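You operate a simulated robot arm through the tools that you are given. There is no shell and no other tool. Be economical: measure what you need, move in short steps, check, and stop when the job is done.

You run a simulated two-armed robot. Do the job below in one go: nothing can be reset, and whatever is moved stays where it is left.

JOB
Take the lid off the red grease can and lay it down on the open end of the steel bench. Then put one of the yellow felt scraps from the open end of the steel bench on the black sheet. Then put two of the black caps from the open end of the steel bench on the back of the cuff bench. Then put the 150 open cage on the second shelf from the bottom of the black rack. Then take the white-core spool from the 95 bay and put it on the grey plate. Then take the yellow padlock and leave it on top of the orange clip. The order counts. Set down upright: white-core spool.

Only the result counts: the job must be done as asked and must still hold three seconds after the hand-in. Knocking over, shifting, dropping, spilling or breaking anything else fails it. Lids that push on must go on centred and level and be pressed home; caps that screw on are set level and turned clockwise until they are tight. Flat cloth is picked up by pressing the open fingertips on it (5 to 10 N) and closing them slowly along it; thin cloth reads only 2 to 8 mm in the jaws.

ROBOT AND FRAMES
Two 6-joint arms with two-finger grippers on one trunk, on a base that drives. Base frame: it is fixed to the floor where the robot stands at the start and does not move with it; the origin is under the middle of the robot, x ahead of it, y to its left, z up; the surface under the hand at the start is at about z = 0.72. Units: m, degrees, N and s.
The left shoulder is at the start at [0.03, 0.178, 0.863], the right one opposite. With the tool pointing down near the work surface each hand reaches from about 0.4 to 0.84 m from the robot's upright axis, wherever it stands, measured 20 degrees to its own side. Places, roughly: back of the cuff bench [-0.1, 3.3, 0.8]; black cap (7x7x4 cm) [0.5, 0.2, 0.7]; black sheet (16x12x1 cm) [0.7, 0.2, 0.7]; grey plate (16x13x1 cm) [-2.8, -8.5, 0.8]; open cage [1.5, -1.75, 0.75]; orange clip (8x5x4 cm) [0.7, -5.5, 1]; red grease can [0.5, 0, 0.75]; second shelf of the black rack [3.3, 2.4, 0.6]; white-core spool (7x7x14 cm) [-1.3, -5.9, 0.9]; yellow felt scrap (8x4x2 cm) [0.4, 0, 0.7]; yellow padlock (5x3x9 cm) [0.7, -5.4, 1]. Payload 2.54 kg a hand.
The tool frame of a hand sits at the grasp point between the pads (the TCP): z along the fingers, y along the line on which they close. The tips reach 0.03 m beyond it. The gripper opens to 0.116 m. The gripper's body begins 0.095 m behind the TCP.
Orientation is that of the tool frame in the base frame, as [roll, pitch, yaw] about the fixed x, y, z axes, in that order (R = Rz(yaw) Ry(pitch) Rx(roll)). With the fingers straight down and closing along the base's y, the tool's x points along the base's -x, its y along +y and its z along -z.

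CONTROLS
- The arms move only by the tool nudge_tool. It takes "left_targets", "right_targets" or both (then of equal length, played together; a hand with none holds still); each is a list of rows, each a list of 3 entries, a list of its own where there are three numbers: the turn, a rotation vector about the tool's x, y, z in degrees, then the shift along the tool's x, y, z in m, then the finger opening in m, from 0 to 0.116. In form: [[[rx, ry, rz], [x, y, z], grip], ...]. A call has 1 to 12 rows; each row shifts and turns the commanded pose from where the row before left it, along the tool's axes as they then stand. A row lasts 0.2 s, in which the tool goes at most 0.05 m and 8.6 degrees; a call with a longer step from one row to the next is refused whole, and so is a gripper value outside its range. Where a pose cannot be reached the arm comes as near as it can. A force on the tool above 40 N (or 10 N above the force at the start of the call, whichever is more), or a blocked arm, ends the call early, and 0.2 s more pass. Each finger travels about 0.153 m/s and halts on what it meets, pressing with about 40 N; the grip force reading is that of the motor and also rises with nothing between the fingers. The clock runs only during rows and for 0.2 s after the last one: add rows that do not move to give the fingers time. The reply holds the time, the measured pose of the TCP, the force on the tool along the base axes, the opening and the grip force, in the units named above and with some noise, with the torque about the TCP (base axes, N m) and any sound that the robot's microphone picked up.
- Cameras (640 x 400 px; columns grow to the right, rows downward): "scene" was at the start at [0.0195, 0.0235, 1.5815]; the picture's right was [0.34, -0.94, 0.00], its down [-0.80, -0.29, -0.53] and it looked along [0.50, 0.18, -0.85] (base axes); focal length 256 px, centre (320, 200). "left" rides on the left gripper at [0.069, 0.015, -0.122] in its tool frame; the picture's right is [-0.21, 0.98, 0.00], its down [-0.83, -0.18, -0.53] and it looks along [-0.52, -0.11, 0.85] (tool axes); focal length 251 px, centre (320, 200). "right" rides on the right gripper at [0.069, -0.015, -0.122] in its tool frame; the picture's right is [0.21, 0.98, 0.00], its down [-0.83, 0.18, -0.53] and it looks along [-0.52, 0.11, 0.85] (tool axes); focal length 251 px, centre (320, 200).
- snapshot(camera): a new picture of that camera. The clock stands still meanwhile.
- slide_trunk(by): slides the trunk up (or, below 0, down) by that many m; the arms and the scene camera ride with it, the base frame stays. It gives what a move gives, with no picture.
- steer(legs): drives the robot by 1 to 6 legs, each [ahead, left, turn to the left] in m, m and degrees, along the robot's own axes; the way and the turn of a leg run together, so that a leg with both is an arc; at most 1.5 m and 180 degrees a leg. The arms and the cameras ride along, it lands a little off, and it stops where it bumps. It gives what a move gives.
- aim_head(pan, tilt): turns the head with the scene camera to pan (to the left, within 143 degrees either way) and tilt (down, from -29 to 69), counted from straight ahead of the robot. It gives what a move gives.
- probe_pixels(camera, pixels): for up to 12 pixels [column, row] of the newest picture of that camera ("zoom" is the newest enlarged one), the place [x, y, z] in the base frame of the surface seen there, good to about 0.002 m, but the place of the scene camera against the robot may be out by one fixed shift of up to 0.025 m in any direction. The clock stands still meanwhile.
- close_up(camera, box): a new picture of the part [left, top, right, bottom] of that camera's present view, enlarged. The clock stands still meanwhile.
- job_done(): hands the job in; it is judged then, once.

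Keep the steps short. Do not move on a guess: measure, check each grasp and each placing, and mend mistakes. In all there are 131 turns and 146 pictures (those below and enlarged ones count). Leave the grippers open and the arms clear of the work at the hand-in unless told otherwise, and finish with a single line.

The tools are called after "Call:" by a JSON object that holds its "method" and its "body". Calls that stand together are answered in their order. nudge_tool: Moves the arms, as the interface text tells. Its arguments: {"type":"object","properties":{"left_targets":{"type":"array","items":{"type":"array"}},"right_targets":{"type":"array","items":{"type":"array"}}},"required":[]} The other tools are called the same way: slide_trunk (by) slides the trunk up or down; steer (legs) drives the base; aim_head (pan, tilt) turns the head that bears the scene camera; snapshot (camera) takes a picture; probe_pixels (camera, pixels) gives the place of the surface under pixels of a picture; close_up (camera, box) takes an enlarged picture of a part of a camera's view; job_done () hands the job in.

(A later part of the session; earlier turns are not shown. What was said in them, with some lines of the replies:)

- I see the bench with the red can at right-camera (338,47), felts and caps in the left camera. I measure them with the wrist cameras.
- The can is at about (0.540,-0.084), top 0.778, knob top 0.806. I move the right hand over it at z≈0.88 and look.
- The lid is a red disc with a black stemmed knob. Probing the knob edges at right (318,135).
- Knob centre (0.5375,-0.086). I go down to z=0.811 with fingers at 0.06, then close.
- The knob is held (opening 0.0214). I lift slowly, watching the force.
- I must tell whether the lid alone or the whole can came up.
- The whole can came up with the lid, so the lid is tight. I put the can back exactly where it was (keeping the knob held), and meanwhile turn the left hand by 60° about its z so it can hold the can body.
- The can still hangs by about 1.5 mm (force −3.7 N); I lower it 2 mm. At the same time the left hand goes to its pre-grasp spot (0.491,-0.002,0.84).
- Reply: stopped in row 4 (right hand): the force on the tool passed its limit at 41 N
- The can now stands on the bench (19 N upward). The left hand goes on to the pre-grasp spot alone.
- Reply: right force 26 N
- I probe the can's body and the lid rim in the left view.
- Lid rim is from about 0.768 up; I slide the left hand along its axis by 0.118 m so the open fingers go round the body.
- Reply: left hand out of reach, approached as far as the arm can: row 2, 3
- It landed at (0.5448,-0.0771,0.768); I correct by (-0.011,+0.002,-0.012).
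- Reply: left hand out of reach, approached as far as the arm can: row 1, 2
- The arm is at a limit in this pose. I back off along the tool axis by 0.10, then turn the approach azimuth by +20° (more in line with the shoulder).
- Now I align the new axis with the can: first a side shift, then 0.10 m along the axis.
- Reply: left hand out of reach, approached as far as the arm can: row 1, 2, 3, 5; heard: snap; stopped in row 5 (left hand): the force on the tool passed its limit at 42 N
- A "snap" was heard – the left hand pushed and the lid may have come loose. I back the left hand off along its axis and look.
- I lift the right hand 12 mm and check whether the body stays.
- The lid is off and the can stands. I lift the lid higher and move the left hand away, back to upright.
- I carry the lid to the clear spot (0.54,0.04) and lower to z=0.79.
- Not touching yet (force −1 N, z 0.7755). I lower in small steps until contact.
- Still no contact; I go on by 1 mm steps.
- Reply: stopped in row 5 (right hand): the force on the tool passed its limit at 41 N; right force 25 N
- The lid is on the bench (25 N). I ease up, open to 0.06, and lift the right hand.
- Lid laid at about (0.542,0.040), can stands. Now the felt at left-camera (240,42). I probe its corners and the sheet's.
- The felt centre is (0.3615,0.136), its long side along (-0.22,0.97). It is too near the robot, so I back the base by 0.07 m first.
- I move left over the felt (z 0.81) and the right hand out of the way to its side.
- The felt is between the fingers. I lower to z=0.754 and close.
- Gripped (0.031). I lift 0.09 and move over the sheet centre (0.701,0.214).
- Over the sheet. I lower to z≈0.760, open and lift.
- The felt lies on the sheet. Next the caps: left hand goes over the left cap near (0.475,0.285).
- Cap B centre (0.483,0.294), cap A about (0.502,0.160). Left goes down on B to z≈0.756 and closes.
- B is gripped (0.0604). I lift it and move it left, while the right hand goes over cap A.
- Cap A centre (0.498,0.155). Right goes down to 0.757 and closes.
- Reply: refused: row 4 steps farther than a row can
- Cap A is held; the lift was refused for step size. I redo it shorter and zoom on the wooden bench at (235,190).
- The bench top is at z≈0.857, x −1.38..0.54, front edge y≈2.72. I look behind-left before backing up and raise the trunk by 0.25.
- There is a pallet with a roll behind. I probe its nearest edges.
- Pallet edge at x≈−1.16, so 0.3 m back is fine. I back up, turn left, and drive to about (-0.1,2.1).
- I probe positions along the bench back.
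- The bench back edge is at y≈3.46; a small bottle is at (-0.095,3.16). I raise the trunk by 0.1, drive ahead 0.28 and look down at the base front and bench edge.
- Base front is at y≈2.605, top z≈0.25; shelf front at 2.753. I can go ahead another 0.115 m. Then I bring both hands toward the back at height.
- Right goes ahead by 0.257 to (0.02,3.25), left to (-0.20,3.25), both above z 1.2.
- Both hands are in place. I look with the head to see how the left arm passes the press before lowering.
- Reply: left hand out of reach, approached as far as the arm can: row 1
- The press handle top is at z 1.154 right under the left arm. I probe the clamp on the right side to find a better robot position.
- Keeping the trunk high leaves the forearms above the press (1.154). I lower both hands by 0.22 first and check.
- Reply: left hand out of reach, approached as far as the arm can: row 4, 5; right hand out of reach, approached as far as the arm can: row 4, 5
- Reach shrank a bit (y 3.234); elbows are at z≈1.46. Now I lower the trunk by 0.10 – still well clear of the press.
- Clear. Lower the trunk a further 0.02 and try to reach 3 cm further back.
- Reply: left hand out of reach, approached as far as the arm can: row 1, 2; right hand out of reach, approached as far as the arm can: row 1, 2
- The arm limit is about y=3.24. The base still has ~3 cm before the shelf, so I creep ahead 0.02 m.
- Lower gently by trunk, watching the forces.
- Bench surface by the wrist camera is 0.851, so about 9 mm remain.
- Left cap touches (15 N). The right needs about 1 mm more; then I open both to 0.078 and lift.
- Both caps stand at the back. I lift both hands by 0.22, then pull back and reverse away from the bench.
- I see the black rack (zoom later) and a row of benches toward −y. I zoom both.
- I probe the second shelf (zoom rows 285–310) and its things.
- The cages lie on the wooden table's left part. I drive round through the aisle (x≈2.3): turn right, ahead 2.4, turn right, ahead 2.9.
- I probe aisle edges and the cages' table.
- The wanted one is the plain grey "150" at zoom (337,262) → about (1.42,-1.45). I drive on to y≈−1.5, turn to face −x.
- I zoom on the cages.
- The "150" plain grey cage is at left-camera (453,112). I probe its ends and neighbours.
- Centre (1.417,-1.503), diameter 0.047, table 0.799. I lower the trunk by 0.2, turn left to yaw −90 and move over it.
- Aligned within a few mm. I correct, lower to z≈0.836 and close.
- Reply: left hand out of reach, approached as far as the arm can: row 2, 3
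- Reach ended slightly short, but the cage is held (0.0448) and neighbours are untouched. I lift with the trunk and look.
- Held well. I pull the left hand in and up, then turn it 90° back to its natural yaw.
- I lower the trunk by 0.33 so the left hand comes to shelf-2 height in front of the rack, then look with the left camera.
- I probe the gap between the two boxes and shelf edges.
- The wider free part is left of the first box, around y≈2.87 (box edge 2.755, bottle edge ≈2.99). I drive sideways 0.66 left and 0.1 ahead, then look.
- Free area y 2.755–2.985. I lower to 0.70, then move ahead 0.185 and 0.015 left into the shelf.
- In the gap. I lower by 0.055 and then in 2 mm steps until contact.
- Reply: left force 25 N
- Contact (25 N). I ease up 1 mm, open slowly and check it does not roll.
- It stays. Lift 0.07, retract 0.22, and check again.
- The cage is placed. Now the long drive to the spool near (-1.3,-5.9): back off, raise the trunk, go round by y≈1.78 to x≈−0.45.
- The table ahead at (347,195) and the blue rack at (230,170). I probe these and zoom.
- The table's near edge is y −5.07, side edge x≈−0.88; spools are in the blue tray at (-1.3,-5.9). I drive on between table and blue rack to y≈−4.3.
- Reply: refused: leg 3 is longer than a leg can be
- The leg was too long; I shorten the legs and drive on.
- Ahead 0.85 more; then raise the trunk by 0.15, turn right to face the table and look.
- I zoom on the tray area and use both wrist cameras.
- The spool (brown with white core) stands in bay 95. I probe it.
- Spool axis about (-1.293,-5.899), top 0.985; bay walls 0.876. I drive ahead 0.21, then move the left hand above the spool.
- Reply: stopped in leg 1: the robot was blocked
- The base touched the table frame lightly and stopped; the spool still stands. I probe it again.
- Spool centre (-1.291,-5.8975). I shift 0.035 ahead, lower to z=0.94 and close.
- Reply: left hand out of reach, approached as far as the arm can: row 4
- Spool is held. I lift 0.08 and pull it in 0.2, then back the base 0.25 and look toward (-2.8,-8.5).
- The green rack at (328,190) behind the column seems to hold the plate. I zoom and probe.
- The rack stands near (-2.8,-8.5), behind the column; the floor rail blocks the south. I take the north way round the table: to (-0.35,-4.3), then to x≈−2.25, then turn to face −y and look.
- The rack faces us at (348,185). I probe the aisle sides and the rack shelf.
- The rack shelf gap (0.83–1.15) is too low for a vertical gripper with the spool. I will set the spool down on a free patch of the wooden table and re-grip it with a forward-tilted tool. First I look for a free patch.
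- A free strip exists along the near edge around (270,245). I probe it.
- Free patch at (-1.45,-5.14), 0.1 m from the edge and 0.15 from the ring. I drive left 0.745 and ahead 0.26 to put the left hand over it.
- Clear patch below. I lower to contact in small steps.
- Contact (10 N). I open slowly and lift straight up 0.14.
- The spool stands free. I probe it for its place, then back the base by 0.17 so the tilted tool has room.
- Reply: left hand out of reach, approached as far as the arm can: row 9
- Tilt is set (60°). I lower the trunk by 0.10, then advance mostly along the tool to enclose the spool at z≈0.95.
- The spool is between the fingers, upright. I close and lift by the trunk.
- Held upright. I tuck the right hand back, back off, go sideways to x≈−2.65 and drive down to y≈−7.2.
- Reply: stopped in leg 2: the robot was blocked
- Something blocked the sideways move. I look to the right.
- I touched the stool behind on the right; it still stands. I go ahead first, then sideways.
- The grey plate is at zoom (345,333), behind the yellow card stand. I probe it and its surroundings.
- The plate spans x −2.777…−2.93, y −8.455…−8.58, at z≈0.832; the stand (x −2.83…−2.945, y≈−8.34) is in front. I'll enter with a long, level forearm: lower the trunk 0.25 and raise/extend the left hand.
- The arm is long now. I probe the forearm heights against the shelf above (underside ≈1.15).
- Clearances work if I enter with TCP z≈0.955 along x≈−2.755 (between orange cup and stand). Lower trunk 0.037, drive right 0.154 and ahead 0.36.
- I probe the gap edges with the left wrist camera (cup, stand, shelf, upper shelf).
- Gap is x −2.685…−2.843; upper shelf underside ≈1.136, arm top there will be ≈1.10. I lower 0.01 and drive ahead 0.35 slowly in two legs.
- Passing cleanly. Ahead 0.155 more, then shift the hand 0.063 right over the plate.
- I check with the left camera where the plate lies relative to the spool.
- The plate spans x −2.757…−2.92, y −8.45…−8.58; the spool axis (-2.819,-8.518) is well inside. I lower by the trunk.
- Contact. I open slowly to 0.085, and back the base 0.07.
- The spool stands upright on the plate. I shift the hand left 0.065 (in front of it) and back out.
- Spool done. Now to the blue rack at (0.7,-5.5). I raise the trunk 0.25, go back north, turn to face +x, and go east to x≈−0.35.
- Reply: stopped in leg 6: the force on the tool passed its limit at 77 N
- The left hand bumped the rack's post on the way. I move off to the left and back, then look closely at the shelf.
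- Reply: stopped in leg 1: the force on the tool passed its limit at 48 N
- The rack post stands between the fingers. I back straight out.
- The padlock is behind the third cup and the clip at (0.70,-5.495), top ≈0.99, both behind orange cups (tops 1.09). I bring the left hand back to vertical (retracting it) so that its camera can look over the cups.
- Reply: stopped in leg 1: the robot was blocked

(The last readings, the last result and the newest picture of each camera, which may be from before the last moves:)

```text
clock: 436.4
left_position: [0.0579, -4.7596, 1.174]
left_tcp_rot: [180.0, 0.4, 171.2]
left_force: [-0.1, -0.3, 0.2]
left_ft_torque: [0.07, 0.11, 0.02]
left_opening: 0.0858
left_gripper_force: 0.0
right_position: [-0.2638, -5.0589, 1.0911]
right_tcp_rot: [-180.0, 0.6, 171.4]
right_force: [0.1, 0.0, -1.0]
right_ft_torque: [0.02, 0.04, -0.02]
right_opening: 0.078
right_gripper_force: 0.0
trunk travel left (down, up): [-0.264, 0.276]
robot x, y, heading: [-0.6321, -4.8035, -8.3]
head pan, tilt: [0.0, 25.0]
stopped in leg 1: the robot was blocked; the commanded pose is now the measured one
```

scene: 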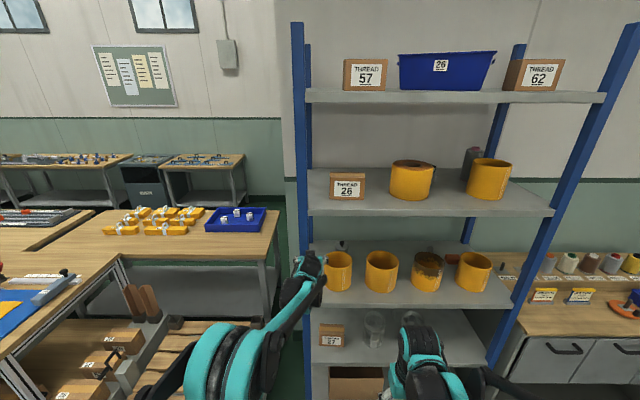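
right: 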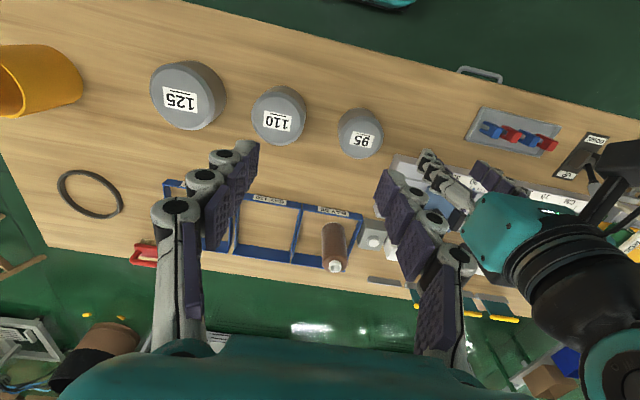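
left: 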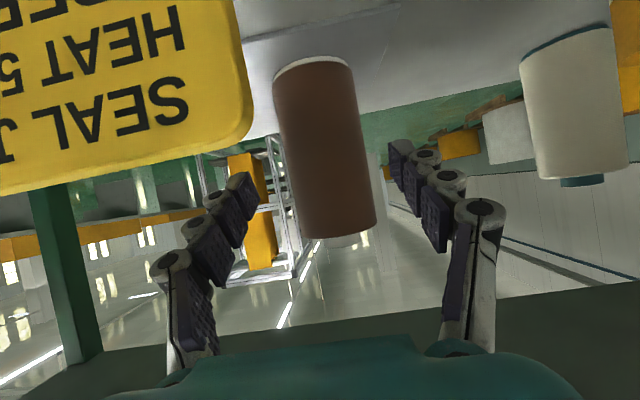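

The base's rear touched the wooden table's corner. I go ahead 0.33 first and straighten, then right.

Call:
{"method": "steer", "body": {"legs": [[0.15, 0.03, 0], [0.18, 0, 8.3], [0, -0.8, 0]]}}

Call:
{"method": "snapshot", "body": {"camera": "left"}}

Call:
{"method": "snapshot", "body": {"camera": "scene"}}

```text
clock: 442.8
left_position: [0.3768, -5.4526, 1.1738]
left_tcp_rot: [-179.9, 0.2, -179.9]
left_force: [0.5, 0.1, -0.4]
left_ft_torque: [-0.02, -0.03, -0.01]
left_opening: 0.0862
left_gripper_force: 0.1
right_position: [0.1058, -5.7977, 1.0926]
right_tcp_rot: [-179.9, 0.5, -179.8]
right_force: [0.2, -1.2, -0.5]
right_ft_torque: [0.01, -0.03, 0.0]
right_opening: 0.0782
right_gripper_force: 0.0
trunk travel left (down, up): [-0.264, 0.276]
robot x, y, heading: [-0.2944, -5.6012, 0.4]
head pan, tilt: [0.0, 25.0]
```

```text
22 pictures are left
```

left: 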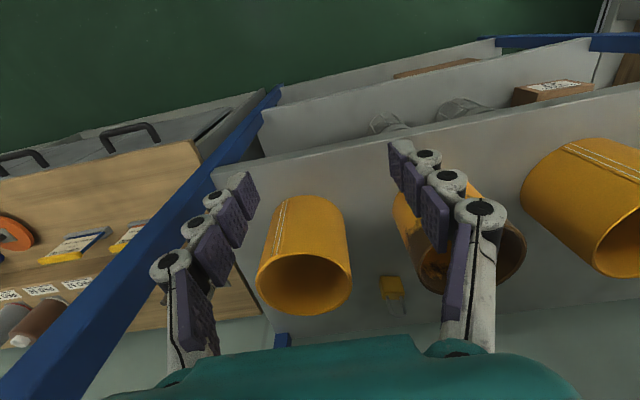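

```text
21 pictures are left
```

scene: 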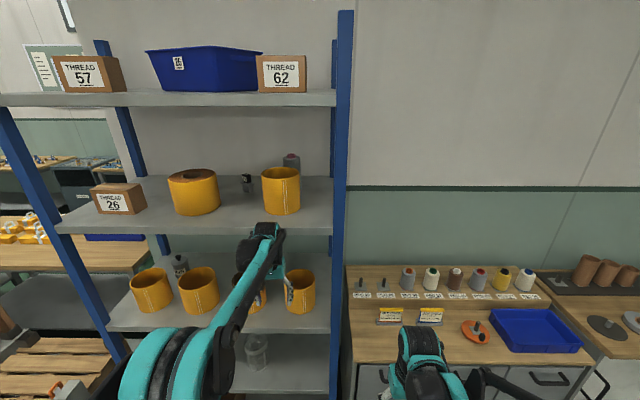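

The yellow padlock shows at left-camera (392,288) between the cups. I probe everything.

Call:
{"method": "probe_pixels", "body": {"camera": "left", "pixels": [[391, 283], [383, 282], [401, 282], [392, 294], [388, 305], [263, 275], [350, 280], [305, 308], [305, 257], [400, 225], [370, 250], [330, 318]]}}

Call:
{"method": "close_up", "body": {"camera": "left", "box": [240, 190, 460, 330]}}

```text
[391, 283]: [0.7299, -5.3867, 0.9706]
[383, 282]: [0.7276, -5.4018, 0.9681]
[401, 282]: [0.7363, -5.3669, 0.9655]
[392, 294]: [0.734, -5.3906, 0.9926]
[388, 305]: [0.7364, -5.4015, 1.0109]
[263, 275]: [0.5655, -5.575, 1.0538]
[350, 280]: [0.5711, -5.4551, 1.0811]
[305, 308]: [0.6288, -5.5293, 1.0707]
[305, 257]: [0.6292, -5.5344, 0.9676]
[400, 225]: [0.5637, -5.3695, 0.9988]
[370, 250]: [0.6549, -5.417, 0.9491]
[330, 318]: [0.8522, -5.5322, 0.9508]
```

```text
2.86 times, centred on (350, 260) of left
```

zoom: 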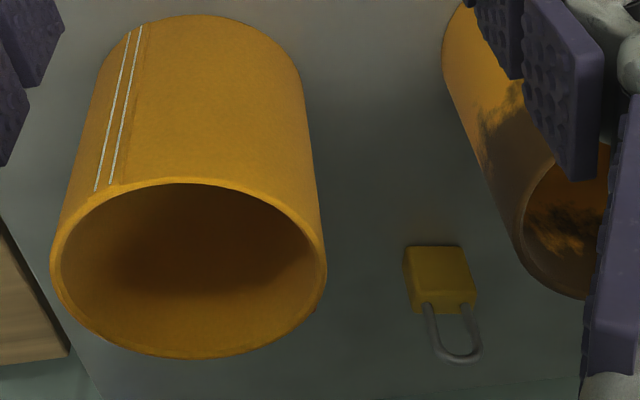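

Padlock: centre ≈(0.743,-5.387), upright, body top 0.993, shelf 0.949. Cup tops 1.08, gap between cups in front of it. Plan: enter over the cups with the tool tilted 45°, then steepen to 20° and go down. I set trunk −0.10 and the 45° tilt outside first.

Call:
{"method": "slide_trunk", "body": {"by": -0.1}}

Call:
{"method": "nudge_tool", "body": {"left_targets": [[[0, 0, 0], [-0.03, 0, -0.03], 0.08], [[0, 0, 0], [-0.03, 0, -0.032], 0.08], [[0, -7.5, 0], [0, 0, 0], 0.08], [[0, -7.5, 0], [0, 0, 0], 0.08], [[0, -7.5, 0], [0, 0, 0], 0.08], [[0, -7.5, 0], [0, 0, 0], 0.08], [[0, -7.5, 0], [0, 0, 0], 0.08], [[0, -7.5, 0], [0, 0, 0], 0.08], [[0, 0, 0], [0, 0, 0], 0.08]]}}

Call:
{"method": "steer", "body": {"legs": [[0, 0.063, -0.4]]}}

Call:
{"method": "snapshot", "body": {"camera": "scene"}}

```text
clock: 444.1
left_position: [0.3759, -5.452, 1.0764]
left_tcp_rot: [179.9, 0.4, -179.9]
left_force: [0.4, 0.3, -0.2]
left_ft_torque: [0.02, -0.03, 0.0]
left_opening: 0.086
left_gripper_force: 0.2
right_position: [0.104, -5.7972, 0.9937]
right_tcp_rot: [-180.0, 0.7, -179.7]
right_force: [0.4, 0.2, 0.8]
right_ft_torque: [0.01, -0.01, 0.0]
right_opening: 0.0782
right_gripper_force: 0.0
trunk travel left (down, up): [-0.164, 0.376]
robot x, y, heading: [-0.296, -5.6045, 0.5]
head pan, tilt: [0.0, 25.0]
```

```text
clock: 446.1
left_position: [0.4348, -5.4511, 1.1365]
left_tcp_rot: [-179.9, 45.5, -179.8]
left_force: [0.6, -0.1, 0.3]
left_ft_torque: [0.0, 0.01, -0.01]
left_opening: 0.0799
left_gripper_force: 0.0
right_position: [0.1059, -5.7976, 0.9929]
right_tcp_rot: [-180.0, 0.6, -179.8]
right_force: [0.4, 0.5, 0.4]
right_ft_torque: [0.02, 0.0, 0.01]
right_opening: 0.0781
right_gripper_force: 0.0
trunk travel left (down, up): [-0.164, 0.376]
robot x, y, heading: [-0.2993, -5.6046, 0.4]
head pan, tilt: [0.0, 25.0]
```

```text
clock: 447.1
left_position: [0.4369, -5.3914, 1.1374]
left_tcp_rot: [-179.8, 45.3, 179.9]
left_force: [-0.2, 1.1, 0.0]
left_ft_torque: [-0.04, -0.02, -0.1]
left_opening: 0.0802
left_gripper_force: 0.1
right_position: [0.1041, -5.7352, 0.9934]
right_tcp_rot: [-179.8, 0.7, 179.9]
right_force: [-0.1, 0.5, -0.1]
right_ft_torque: [-0.07, -0.02, 0.03]
right_opening: 0.078
right_gripper_force: 0.0
trunk travel left (down, up): [-0.164, 0.376]
robot x, y, heading: [-0.3023, -5.5409, 0.1]
head pan, tilt: [0.0, 25.0]
```

```text
19 pictures are left
```

scene: 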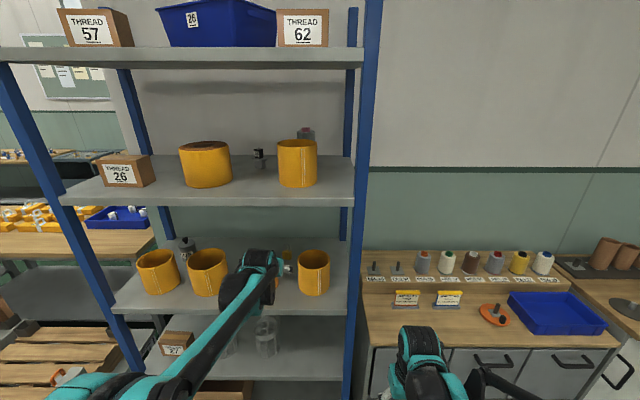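

I probe forearm height and the upper shelf's lower front edge.

Call:
{"method": "probe_pixels", "body": {"camera": "scene", "pixels": [[262, 252], [248, 280], [225, 310], [195, 345], [165, 370], [230, 196], [230, 203], [206, 265], [313, 265], [300, 258]]}}

```text
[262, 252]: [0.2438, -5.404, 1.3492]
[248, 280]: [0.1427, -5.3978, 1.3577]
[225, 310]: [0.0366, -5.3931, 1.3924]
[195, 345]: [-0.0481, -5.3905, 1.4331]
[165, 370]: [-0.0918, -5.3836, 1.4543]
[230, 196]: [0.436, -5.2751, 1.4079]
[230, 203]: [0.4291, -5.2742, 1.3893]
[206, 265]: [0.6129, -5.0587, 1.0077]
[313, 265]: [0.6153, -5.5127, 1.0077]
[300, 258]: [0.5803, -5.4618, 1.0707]
```

Clearance is small but enough; extending the arm flattens the forearm. I extend 0.12 (and 0.012 down) and probe again.

Call:
{"method": "nudge_tool", "body": {"left_targets": [[[0, 0, 0], [-0.0255, 0, 0.0311], 0.08], [[0, 0, 0], [-0.0255, 0, 0.0311], 0.08], [[0, 0, 0], [-0.0254, 0, 0.0311], 0.08], [[0, 0, 0], [0, 0, 0], 0.08]]}}

Call:
{"method": "snapshot", "body": {"camera": "scene"}}

Call:
{"method": "probe_pixels", "body": {"camera": "scene", "pixels": [[265, 235], [262, 248], [248, 280], [235, 295], [225, 310], [195, 345], [230, 206], [230, 209]]}}

Call:
{"method": "snapshot", "body": {"camera": "left"}}

```text
clock: 448.1
left_position: [0.5565, -5.3925, 1.1258]
left_tcp_rot: [-180.0, 45.4, 179.9]
left_force: [0.6, -0.1, 0.5]
left_ft_torque: [-0.01, -0.03, -0.01]
left_opening: 0.0801
left_gripper_force: 0.1
right_position: [0.102, -5.7372, 0.9936]
right_tcp_rot: [-179.8, 0.7, 180.0]
right_force: [-1.4, -0.5, -0.1]
right_ft_torque: [-0.04, -0.04, -0.02]
right_opening: 0.0779
right_gripper_force: 0.0
trunk travel left (down, up): [-0.164, 0.376]
robot x, y, heading: [-0.2994, -5.5426, 0.0]
head pan, tilt: [0.0, 25.0]
```

```text
18 pictures are left
```

scene: 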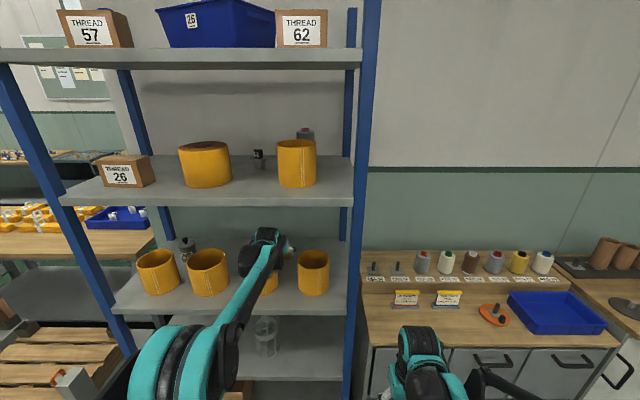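

```text
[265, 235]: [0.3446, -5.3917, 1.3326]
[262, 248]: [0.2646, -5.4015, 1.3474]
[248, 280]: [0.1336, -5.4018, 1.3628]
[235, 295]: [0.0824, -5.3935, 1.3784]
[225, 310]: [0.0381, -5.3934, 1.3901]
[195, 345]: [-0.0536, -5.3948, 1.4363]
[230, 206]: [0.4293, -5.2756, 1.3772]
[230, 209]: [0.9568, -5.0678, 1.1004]
```

```text
17 pictures are left
```

left: 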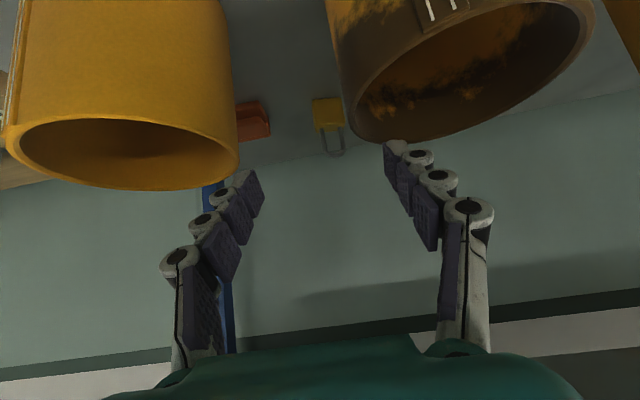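

Now both padlock (328,115) and clip (252,120) are visible. I probe them.

Call:
{"method": "probe_pixels", "body": {"camera": "left", "pixels": [[328, 112], [314, 112], [343, 112], [328, 102], [328, 125], [330, 150], [252, 120], [241, 122], [266, 118], [252, 105], [255, 134], [235, 60]]}}

Call:
{"method": "close_up", "body": {"camera": "left", "box": [200, 70, 370, 175]}}

```text
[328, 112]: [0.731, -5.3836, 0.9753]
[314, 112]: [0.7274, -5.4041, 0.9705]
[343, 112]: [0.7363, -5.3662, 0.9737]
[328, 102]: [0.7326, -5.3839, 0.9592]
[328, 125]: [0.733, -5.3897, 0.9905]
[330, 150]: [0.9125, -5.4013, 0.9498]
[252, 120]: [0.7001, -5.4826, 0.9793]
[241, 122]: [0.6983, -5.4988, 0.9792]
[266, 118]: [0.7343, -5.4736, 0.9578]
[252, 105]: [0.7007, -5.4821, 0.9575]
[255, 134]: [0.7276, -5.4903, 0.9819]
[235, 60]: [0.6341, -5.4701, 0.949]
```

```text
3.76 times, centred on (285, 122) of left
```

zoom: 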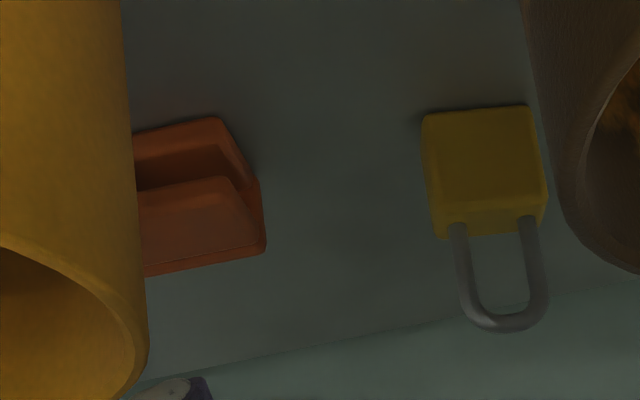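

Padlock body centre (0.747,-5.386) turned ~12°; clip top ≈0.985, x 0.70–0.75, y −5.475…−5.555. I drive ahead 0.185 with the tilted hand passing over the cups.

Call:
{"method": "steer", "body": {"legs": [[0.186, 0.006, 0]]}}

Call:
{"method": "nudge_tool", "body": {"left_targets": [[[0, 7.5, 0], [0.007, 0, 0.007], 0.072], [[0, 7.5, 0], [0.005, 0, 0.007], 0.072], [[0, 7.5, 0], [0.003, 0, 0.007], 0.072], [[0, 7.5, 0], [0.002, 0, 0.006], 0.072], [[1.3, 0, 4.8], [0, 0, 0], 0.072], [[1.3, 0, 4.8], [0, 0, 0], 0.072], [[0, 0, 0], [0, 0, 0], 0.072]]}}

Call:
{"method": "snapshot", "body": {"camera": "left"}}

```text
clock: 449.7
left_position: [0.7392, -5.3885, 1.1231]
left_tcp_rot: [-179.9, 45.5, 179.7]
left_force: [-0.6, 0.0, -1.6]
left_ft_torque: [0.05, 0.0, -0.01]
left_opening: 0.0799
left_gripper_force: 0.0
right_position: [0.2864, -5.7302, 0.9943]
right_tcp_rot: [-179.8, 0.9, 180.0]
right_force: [-0.2, -0.7, 0.2]
right_ft_torque: [0.0, 0.0, -0.01]
right_opening: 0.0781
right_gripper_force: 0.2
trunk travel left (down, up): [-0.164, 0.376]
robot x, y, heading: [-0.1153, -5.5358, 0.2]
head pan, tilt: [0.0, 25.0]
```

```text
clock: 450.4
left_position: [0.7513, -5.3897, 1.0659]
left_tcp_rot: [-180.0, 28.1, 179.8]
left_force: [3.3, -0.6, -1.8]
left_ft_torque: [0.03, 0.18, 0.04]
left_opening: 0.0721
left_gripper_force: 0.0
right_position: [0.2966, -5.7324, 0.9906]
right_tcp_rot: [-180.0, 0.1, -180.0]
right_force: [2.7, 0.0, -1.1]
right_ft_torque: [0.03, 0.31, 0.0]
right_opening: 0.0778
right_gripper_force: 0.0
trunk travel left (down, up): [-0.164, 0.376]
robot x, y, heading: [-0.1133, -5.5398, 0.1]
head pan, tilt: [0.0, 25.0]
stopped in row 3 (left hand): the force on the tool passed its limit at 59 N (the readings are from after the stop); the commanded pose is now the measured one
```

```text
15 pictures are left
```

left: 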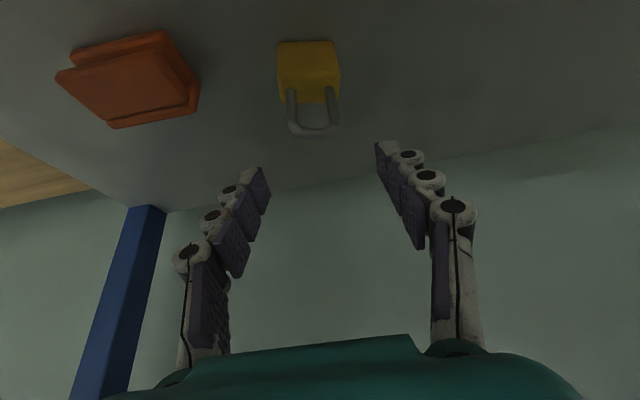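

Something was touched (59 N). I look before moving on.

Call:
{"method": "snapshot", "body": {"camera": "scene"}}

Call:
{"method": "nudge_tool", "body": {"left_targets": [[[0, 0, 0], [0, 0, 0], 0.072]]}}

Call:
{"method": "probe_pixels", "body": {"camera": "left", "pixels": [[305, 65], [280, 60], [335, 60], [312, 130], [130, 85], [120, 120], [190, 95], [100, 60], [150, 50], [75, 80], [290, 95], [300, 20]]}}

```text
14 pictures are left
```

scene: 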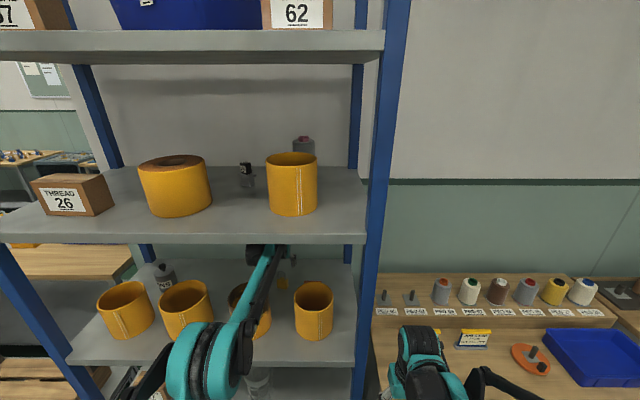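

```text
clock: 450.8
left_position: [0.7396, -5.3873, 1.0705]
left_tcp_rot: [180.0, 28.6, 179.7]
left_force: [1.6, 0.1, -0.8]
left_ft_torque: [0.02, 0.07, 0.02]
left_opening: 0.0719
left_gripper_force: 0.1
right_position: [0.2886, -5.7317, 0.9911]
right_tcp_rot: [-179.8, 0.4, -180.0]
right_force: [0.6, 0.3, -0.8]
right_ft_torque: [-0.01, 0.12, -0.01]
right_opening: 0.0778
right_gripper_force: 0.1
trunk travel left (down, up): [-0.164, 0.376]
robot x, y, heading: [-0.1181, -5.5354, 0.2]
head pan, tilt: [0.0, 25.0]
```

```text
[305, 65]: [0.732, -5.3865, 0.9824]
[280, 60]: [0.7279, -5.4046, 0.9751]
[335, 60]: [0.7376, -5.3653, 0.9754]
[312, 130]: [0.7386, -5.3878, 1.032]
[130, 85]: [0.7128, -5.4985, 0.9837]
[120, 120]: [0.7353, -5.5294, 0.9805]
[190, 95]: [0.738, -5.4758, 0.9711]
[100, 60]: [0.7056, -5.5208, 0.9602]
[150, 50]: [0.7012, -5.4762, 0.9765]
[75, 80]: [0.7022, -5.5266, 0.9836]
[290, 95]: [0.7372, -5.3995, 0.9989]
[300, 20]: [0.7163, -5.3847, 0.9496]
```

Nothing is disturbed: padlock and cups are where they were, forces are back to zero. I continue more slowly: tilt down to ~15° and yaw −10°.

Call:
{"method": "nudge_tool", "body": {"left_targets": [[[0, 3.4, 0], [0, 0, 0], 0.072], [[0, 3.4, 0], [0, 0, 0], 0.072], [[0, 3.4, 0], [0, 0, 0], 0.072], [[0, 3.4, 0], [0, 0, 0], 0.072], [[0.9, 0, 3.3], [0, 0, 0], 0.072], [[0.9, 0, 3.3], [0, 0, 0], 0.072], [[0.9, 0, 3.3], [0, 0, 0], 0.072], [[0, 0, 0], [0, 0, 0], 0.072]]}}

```text
clock: 452.6
left_position: [0.7383, -5.3881, 1.0733]
left_tcp_rot: [179.4, 18.6, 169.3]
left_force: [-0.2, -0.4, 0.0]
left_ft_torque: [0.01, -0.02, -0.03]
left_opening: 0.0718
left_gripper_force: 0.1
left hand out of reach, approached as far as the arm can: row 4
right_position: [0.2864, -5.7307, 0.9922]
right_tcp_rot: [-179.8, 0.7, 180.0]
right_force: [-0.3, -0.1, -0.4]
right_ft_torque: [0.03, 0.05, 0.02]
right_opening: 0.078
right_gripper_force: 0.0
trunk travel left (down, up): [-0.164, 0.376]
robot x, y, heading: [-0.1193, -5.5328, 0.2]
head pan, tilt: [0.0, 25.0]
```

θ≈18.6°, near the reach limit. I creep ahead 0.01 and lower with the trunk by 0.05, then check the view.

Call:
{"method": "steer", "body": {"legs": [[0.01, 0, 0]]}}

Call:
{"method": "slide_trunk", "body": {"by": -0.05}}

Call:
{"method": "snapshot", "body": {"camera": "left"}}

```text
clock: 453.3
left_position: [0.7483, -5.3883, 1.0737]
left_tcp_rot: [179.4, 18.5, 169.2]
left_force: [-0.1, -0.4, -0.2]
left_ft_torque: [0.03, 0.0, -0.03]
left_opening: 0.0721
left_gripper_force: 0.0
right_position: [0.2957, -5.7308, 0.9922]
right_tcp_rot: [-179.9, 0.7, 180.0]
right_force: [-0.5, -0.4, -0.3]
right_ft_torque: [-0.04, 0.03, -0.01]
right_opening: 0.0782
right_gripper_force: 0.1
trunk travel left (down, up): [-0.164, 0.376]
robot x, y, heading: [-0.1048, -5.5363, -0.2]
head pan, tilt: [0.0, 25.0]
```

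```text
clock: 454.2
left_position: [0.7478, -5.3875, 1.0237]
left_tcp_rot: [179.4, 18.6, 169.3]
left_force: [0.6, 0.8, -0.1]
left_ft_torque: [-0.02, 0.01, 0.0]
left_opening: 0.0718
left_gripper_force: 0.0
right_position: [0.2949, -5.7308, 0.9422]
right_tcp_rot: [-179.9, 0.7, -179.9]
right_force: [0.2, 0.4, 0.2]
right_ft_torque: [0.02, -0.02, 0.0]
right_opening: 0.0779
right_gripper_force: 0.1
trunk travel left (down, up): [-0.114, 0.426]
robot x, y, heading: [-0.1066, -5.5374, 0.2]
head pan, tilt: [0.0, 25.0]
```

```text
13 pictures are left
5 turns are left
```

left: 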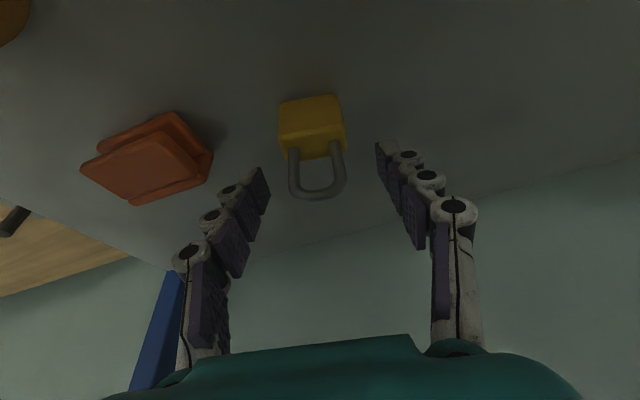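

Only few turns remain, so I combine steps: probe the clip's top, lower 0.038 onto the padlock, close, lift 0.06, shift over the clip (−0.024, −0.115), and look.

Call:
{"method": "probe_pixels", "body": {"camera": "left", "pixels": [[145, 168], [88, 165], [152, 137], [203, 177], [135, 195], [180, 160], [110, 150], [312, 110], [315, 150], [170, 122]]}}

Call:
{"method": "slide_trunk", "body": {"by": -0.038}}

Call:
{"method": "nudge_tool", "body": {"left_targets": [[[0, 0, 0], [0, 0, 0], 0.06], [[0, 0, 0], [0, 0, 0], 0.05], [[0, 0, 0], [0, 0, 0], 0.04], [[0, 0, 0], [0, 0, 0], 0.02], [[0, 0, 0], [0, 0, 0], 0.02]]}}

Call:
{"method": "slide_trunk", "body": {"by": 0.06}}

Call:
{"method": "steer", "body": {"legs": [[-0.024, -0.115, 0]]}}

Call:
{"method": "snapshot", "body": {"camera": "left"}}

```text
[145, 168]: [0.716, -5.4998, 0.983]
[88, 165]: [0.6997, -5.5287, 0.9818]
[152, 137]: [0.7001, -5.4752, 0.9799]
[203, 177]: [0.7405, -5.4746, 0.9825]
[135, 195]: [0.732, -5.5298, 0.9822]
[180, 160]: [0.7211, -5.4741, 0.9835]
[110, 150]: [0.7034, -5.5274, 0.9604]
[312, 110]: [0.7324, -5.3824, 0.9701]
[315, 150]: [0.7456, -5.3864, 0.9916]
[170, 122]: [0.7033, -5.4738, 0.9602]
```

```text
clock: 455.0
left_position: [0.7485, -5.3865, 0.9847]
left_tcp_rot: [179.4, 18.6, 169.3]
left_force: [0.6, -0.3, 0.2]
left_ft_torque: [-0.01, -0.01, 0.01]
left_opening: 0.0724
left_gripper_force: 0.0
right_position: [0.2943, -5.7305, 0.9042]
right_tcp_rot: [-179.9, 0.8, 180.0]
right_force: [0.7, -0.2, 0.2]
right_ft_torque: [-0.01, -0.01, 0.02]
right_opening: 0.0778
right_gripper_force: 0.0
trunk travel left (down, up): [-0.076, 0.464]
robot x, y, heading: [-0.1094, -5.538, 0.1]
head pan, tilt: [0.0, 25.0]
```

```text
clock: 456.2
left_position: [0.7467, -5.3873, 0.9856]
left_tcp_rot: [179.3, 18.6, 169.2]
left_force: [0.0, -0.1, 1.7]
left_ft_torque: [-0.05, -0.01, 0.0]
left_opening: 0.0409
left_gripper_force: 39.6
right_position: [0.2953, -5.7322, 0.9042]
right_tcp_rot: [-179.8, 0.7, -180.0]
right_force: [0.4, 0.3, 0.5]
right_ft_torque: [0.01, -0.01, 0.0]
right_opening: 0.0781
right_gripper_force: 0.0
trunk travel left (down, up): [-0.076, 0.464]
robot x, y, heading: [-0.1103, -5.5352, 0.1]
head pan, tilt: [0.0, 25.0]
```

```text
clock: 457.2
left_position: [0.7472, -5.3878, 1.0451]
left_tcp_rot: [179.5, 18.5, 169.3]
left_force: [0.6, 0.3, -1.0]
left_ft_torque: [0.01, 0.0, 0.03]
left_opening: 0.0407
left_gripper_force: 39.7
right_position: [0.2972, -5.7315, 0.9645]
right_tcp_rot: [-179.9, 0.7, 179.9]
right_force: [0.1, 0.2, -0.6]
right_ft_torque: [0.03, -0.01, -0.01]
right_opening: 0.0779
right_gripper_force: 0.1
trunk travel left (down, up): [-0.136, 0.404]
robot x, y, heading: [-0.1083, -5.5385, 0.2]
head pan, tilt: [0.0, 25.0]
```

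```text
clock: 458.4
left_position: [0.7234, -5.5042, 1.045]
left_tcp_rot: [179.3, 18.6, 169.2]
left_force: [-0.6, -0.1, -0.1]
left_ft_torque: [0.09, -0.03, 0.02]
left_opening: 0.0408
left_gripper_force: 39.7
right_position: [0.2704, -5.8462, 0.964]
right_tcp_rot: [-179.9, 0.7, -180.0]
right_force: [-0.5, 0.7, 0.4]
right_ft_torque: [0.02, 0.01, 0.0]
right_opening: 0.078
right_gripper_force: 0.1
trunk travel left (down, up): [-0.136, 0.404]
robot x, y, heading: [-0.1273, -5.6529, 0.1]
head pan, tilt: [0.0, 25.0]
```

```text
12 pictures are left
4 turns are left
```

left: 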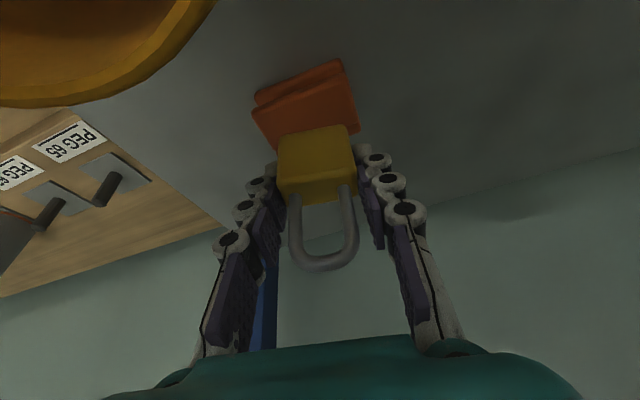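

Padlock is held and hangs over the clip centre (clip top z 0.9825, x 0.70–0.74, y −5.475…−5.53). I lower 0.024 by trunk, then 3 mm in small steps, open slowly, and look.

Call:
{"method": "slide_trunk", "body": {"by": -0.024}}

Call:
{"method": "nudge_tool", "body": {"left_targets": [[[0, 0, 0], [0.0003, 0, 0.001], 0.02], [[0, 0, 0], [0.0003, 0, 0.001], 0.02], [[0, 0, 0], [0.0002, 0, 0.0006], 0.02], [[0, 0, 0], [0, 0, 0], 0.02]]}}

Call:
{"method": "nudge_tool", "body": {"left_targets": [[[0, 0, 0], [0, 0, 0], 0.038], [[0, 0, 0], [0, 0, 0], 0.041], [[0, 0, 0], [0, 0, 0], 0.044], [[0, 0, 0], [0, 0, 0], 0.05], [[0, 0, 0], [0, 0, 0], 0.062], [[0, 0, 0], [0, 0, 0], 0.072], [[0, 0, 0], [0, 0, 0], 0.072]]}}

Call:
{"method": "snapshot", "body": {"camera": "left"}}

```text
clock: 459.1
left_position: [0.7225, -5.5038, 1.021]
left_tcp_rot: [179.5, 18.6, 169.3]
left_force: [-0.2, 0.4, -1.1]
left_ft_torque: [-0.02, 0.0, -0.04]
left_opening: 0.0407
left_gripper_force: 39.7
right_position: [0.2713, -5.8455, 0.9403]
right_tcp_rot: [-179.8, 0.7, 179.9]
right_force: [-0.3, 0.7, -0.2]
right_ft_torque: [0.0, -0.04, 0.01]
right_opening: 0.0781
right_gripper_force: 0.0
trunk travel left (down, up): [-0.112, 0.428]
robot x, y, heading: [-0.1331, -5.6517, -0.2]
head pan, tilt: [0.0, 25.0]
```

```text
clock: 460.1
left_position: [0.7221, -5.5027, 1.0192]
left_tcp_rot: [179.4, 18.6, 169.2]
left_force: [2.0, 1.0, 9.1]
left_ft_torque: [-0.19, -0.01, 0.02]
left_opening: 0.0404
left_gripper_force: 40.2
right_position: [0.2718, -5.8458, 0.9398]
right_tcp_rot: [-180.0, 0.8, 179.9]
right_force: [0.1, 0.6, 0.8]
right_ft_torque: [0.01, -0.02, 0.01]
right_opening: 0.078
right_gripper_force: 0.1
trunk travel left (down, up): [-0.112, 0.428]
robot x, y, heading: [-0.1314, -5.6456, 0.2]
head pan, tilt: [0.0, 25.0]
```

```text
clock: 461.8
left_position: [0.7234, -5.5033, 1.0176]
left_tcp_rot: [179.4, 18.6, 169.3]
left_force: [0.7, 0.1, -0.2]
left_ft_torque: [0.03, -0.03, 0.02]
left_opening: 0.0724
left_gripper_force: 0.1
right_position: [0.2701, -5.845, 0.9412]
right_tcp_rot: [-180.0, 0.7, 179.9]
right_force: [-0.2, -0.3, -0.4]
right_ft_torque: [0.0, -0.02, -0.05]
right_opening: 0.078
right_gripper_force: 0.0
trunk travel left (down, up): [-0.112, 0.428]
robot x, y, heading: [-0.1356, -5.654, -0.2]
head pan, tilt: [0.0, 25.0]
```

```text
11 pictures are left
3 turns are left
```

left: 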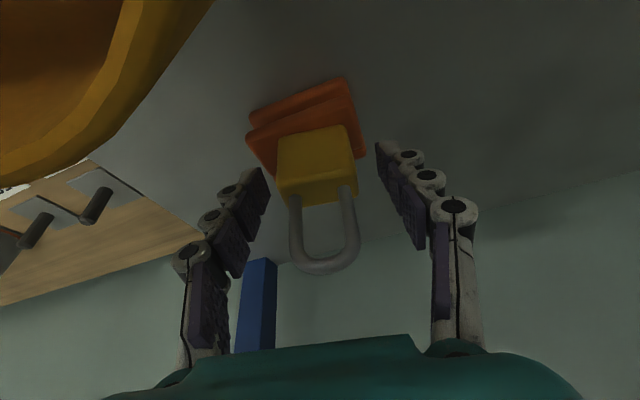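

The padlock stands on the clip. I raise the trunk 0.057 and slowly tilt the hand back up to 45° while rising.

Call:
{"method": "slide_trunk", "body": {"by": 0.057}}

Call:
{"method": "nudge_tool", "body": {"left_targets": [[[0, -2.9, 0], [-0.002, 0, -0.0055], 0.072], [[0, -2.9, 0], [-0.002, 0, -0.0055], 0.072], [[0, -2.9, 0], [-0.0025, 0, -0.0052], 0.072], [[0, -2.9, 0], [-0.0027, 0, -0.005], 0.072], [[0, -2.9, 0], [-0.003, 0, -0.005], 0.072], [[0, -2.9, 0], [-0.0033, 0, -0.0047], 0.072], [[0, -2.9, 0], [-0.0035, 0, -0.0045], 0.072], [[0, -2.9, 0], [-0.0037, 0, -0.0043], 0.072], [[0, -2.9, 0], [-0.0037, 0, -0.0043], 0.072], [[0, 0, 0], [0, 0, 0], 0.072]]}}

Call:
{"method": "snapshot", "body": {"camera": "left"}}

Call:
{"method": "snapshot", "body": {"camera": "scene"}}

```text
clock: 462.7
left_position: [0.7238, -5.5031, 1.0756]
left_tcp_rot: [179.4, 18.6, 169.2]
left_force: [0.6, 0.1, -1.0]
left_ft_torque: [0.02, -0.04, -0.01]
left_opening: 0.0722
left_gripper_force: 0.0
right_position: [0.2711, -5.8467, 0.9968]
right_tcp_rot: [-180.0, 0.7, 179.7]
right_force: [0.2, -0.5, -0.7]
right_ft_torque: [-0.02, 0.01, -0.01]
right_opening: 0.0781
right_gripper_force: 0.1
trunk travel left (down, up): [-0.169, 0.371]
robot x, y, heading: [-0.1354, -5.6491, 0.0]
head pan, tilt: [0.0, 25.0]
```

```text
clock: 464.9
left_position: [0.7221, -5.5007, 1.1316]
left_tcp_rot: [179.3, 44.7, 169.1]
left_force: [0.2, 0.0, 1.9]
left_ft_torque: [-0.01, 0.03, 0.01]
left_opening: 0.0723
left_gripper_force: 0.2
right_position: [0.2697, -5.8453, 0.9987]
right_tcp_rot: [-179.8, 0.8, 180.0]
right_force: [-0.9, 0.0, 1.4]
right_ft_torque: [-0.02, -0.02, 0.02]
right_opening: 0.0777
right_gripper_force: 0.0
trunk travel left (down, up): [-0.169, 0.371]
robot x, y, heading: [-0.1313, -5.6518, 0.1]
head pan, tilt: [0.0, 25.0]
```

```text
10 pictures are left
```

left: 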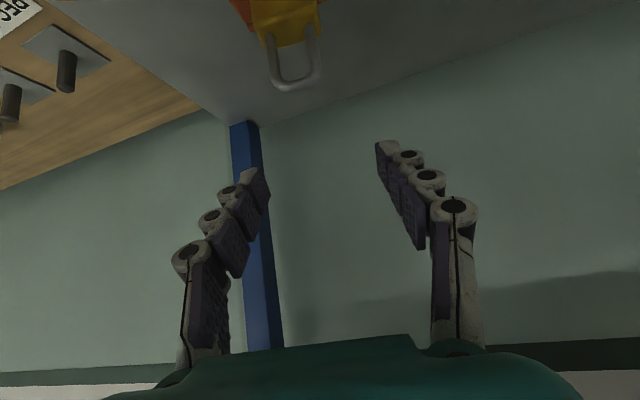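

```text
9 pictures are left
2 turns are left
```

scene: 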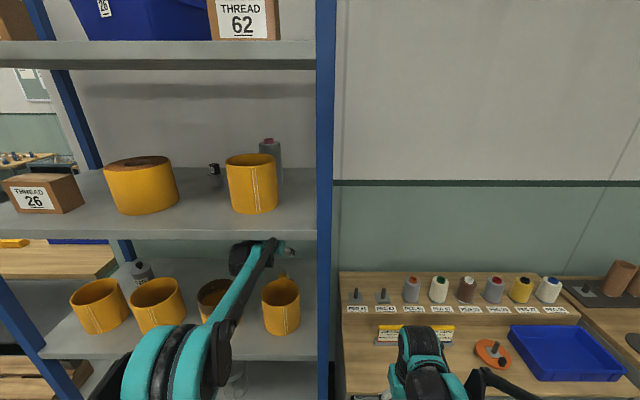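

Tilted and clear above the cups and padlock. I back the base 0.36 m out of the rack and take a last look.

Call:
{"method": "steer", "body": {"legs": [[-0.36, 0, 0]]}}

Call:
{"method": "snapshot", "body": {"camera": "scene"}}

```text
clock: 467.2
left_position: [0.3623, -5.5032, 1.1279]
left_tcp_rot: [179.2, 44.7, 168.9]
left_force: [-0.9, -0.3, -0.4]
left_ft_torque: [0.01, 0.02, -0.04]
left_opening: 0.0719
left_gripper_force: 0.0
right_position: [-0.0906, -5.8446, 0.9983]
right_tcp_rot: [-180.0, 0.8, 179.9]
right_force: [-0.2, -0.7, -0.3]
right_ft_torque: [-0.01, -0.04, 0.03]
right_opening: 0.078
right_gripper_force: 0.0
trunk travel left (down, up): [-0.169, 0.371]
robot x, y, heading: [-0.4943, -5.6466, 0.1]
head pan, tilt: [0.0, 25.0]
```

```text
8 pictures are left
1 turns are left
```

scene: 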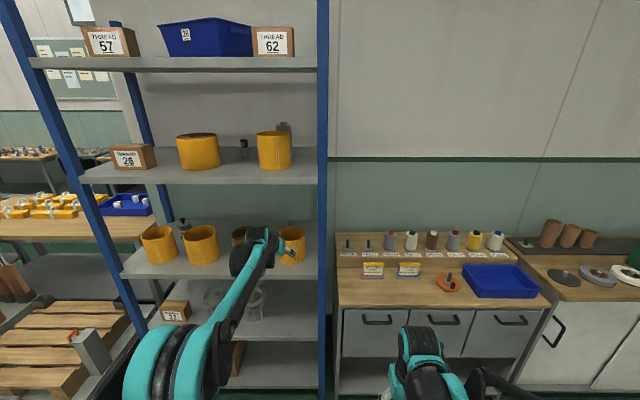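

The arms are clear of the rack, both grippers are open, and the cups still stand where they were. I hand in.

Call:
{"method": "job_done", "body": {}}

```text
The job is handed in.
```

All six steps were done in order and the job is handed in, but the base or left hand bumped the wooden table (twice), the stool and the blue rack's post along the way; everything in view afterwards was still standing, though I did not measure whether any of them shifted, and the grease can moved about 4 mm when its lid snapped off.
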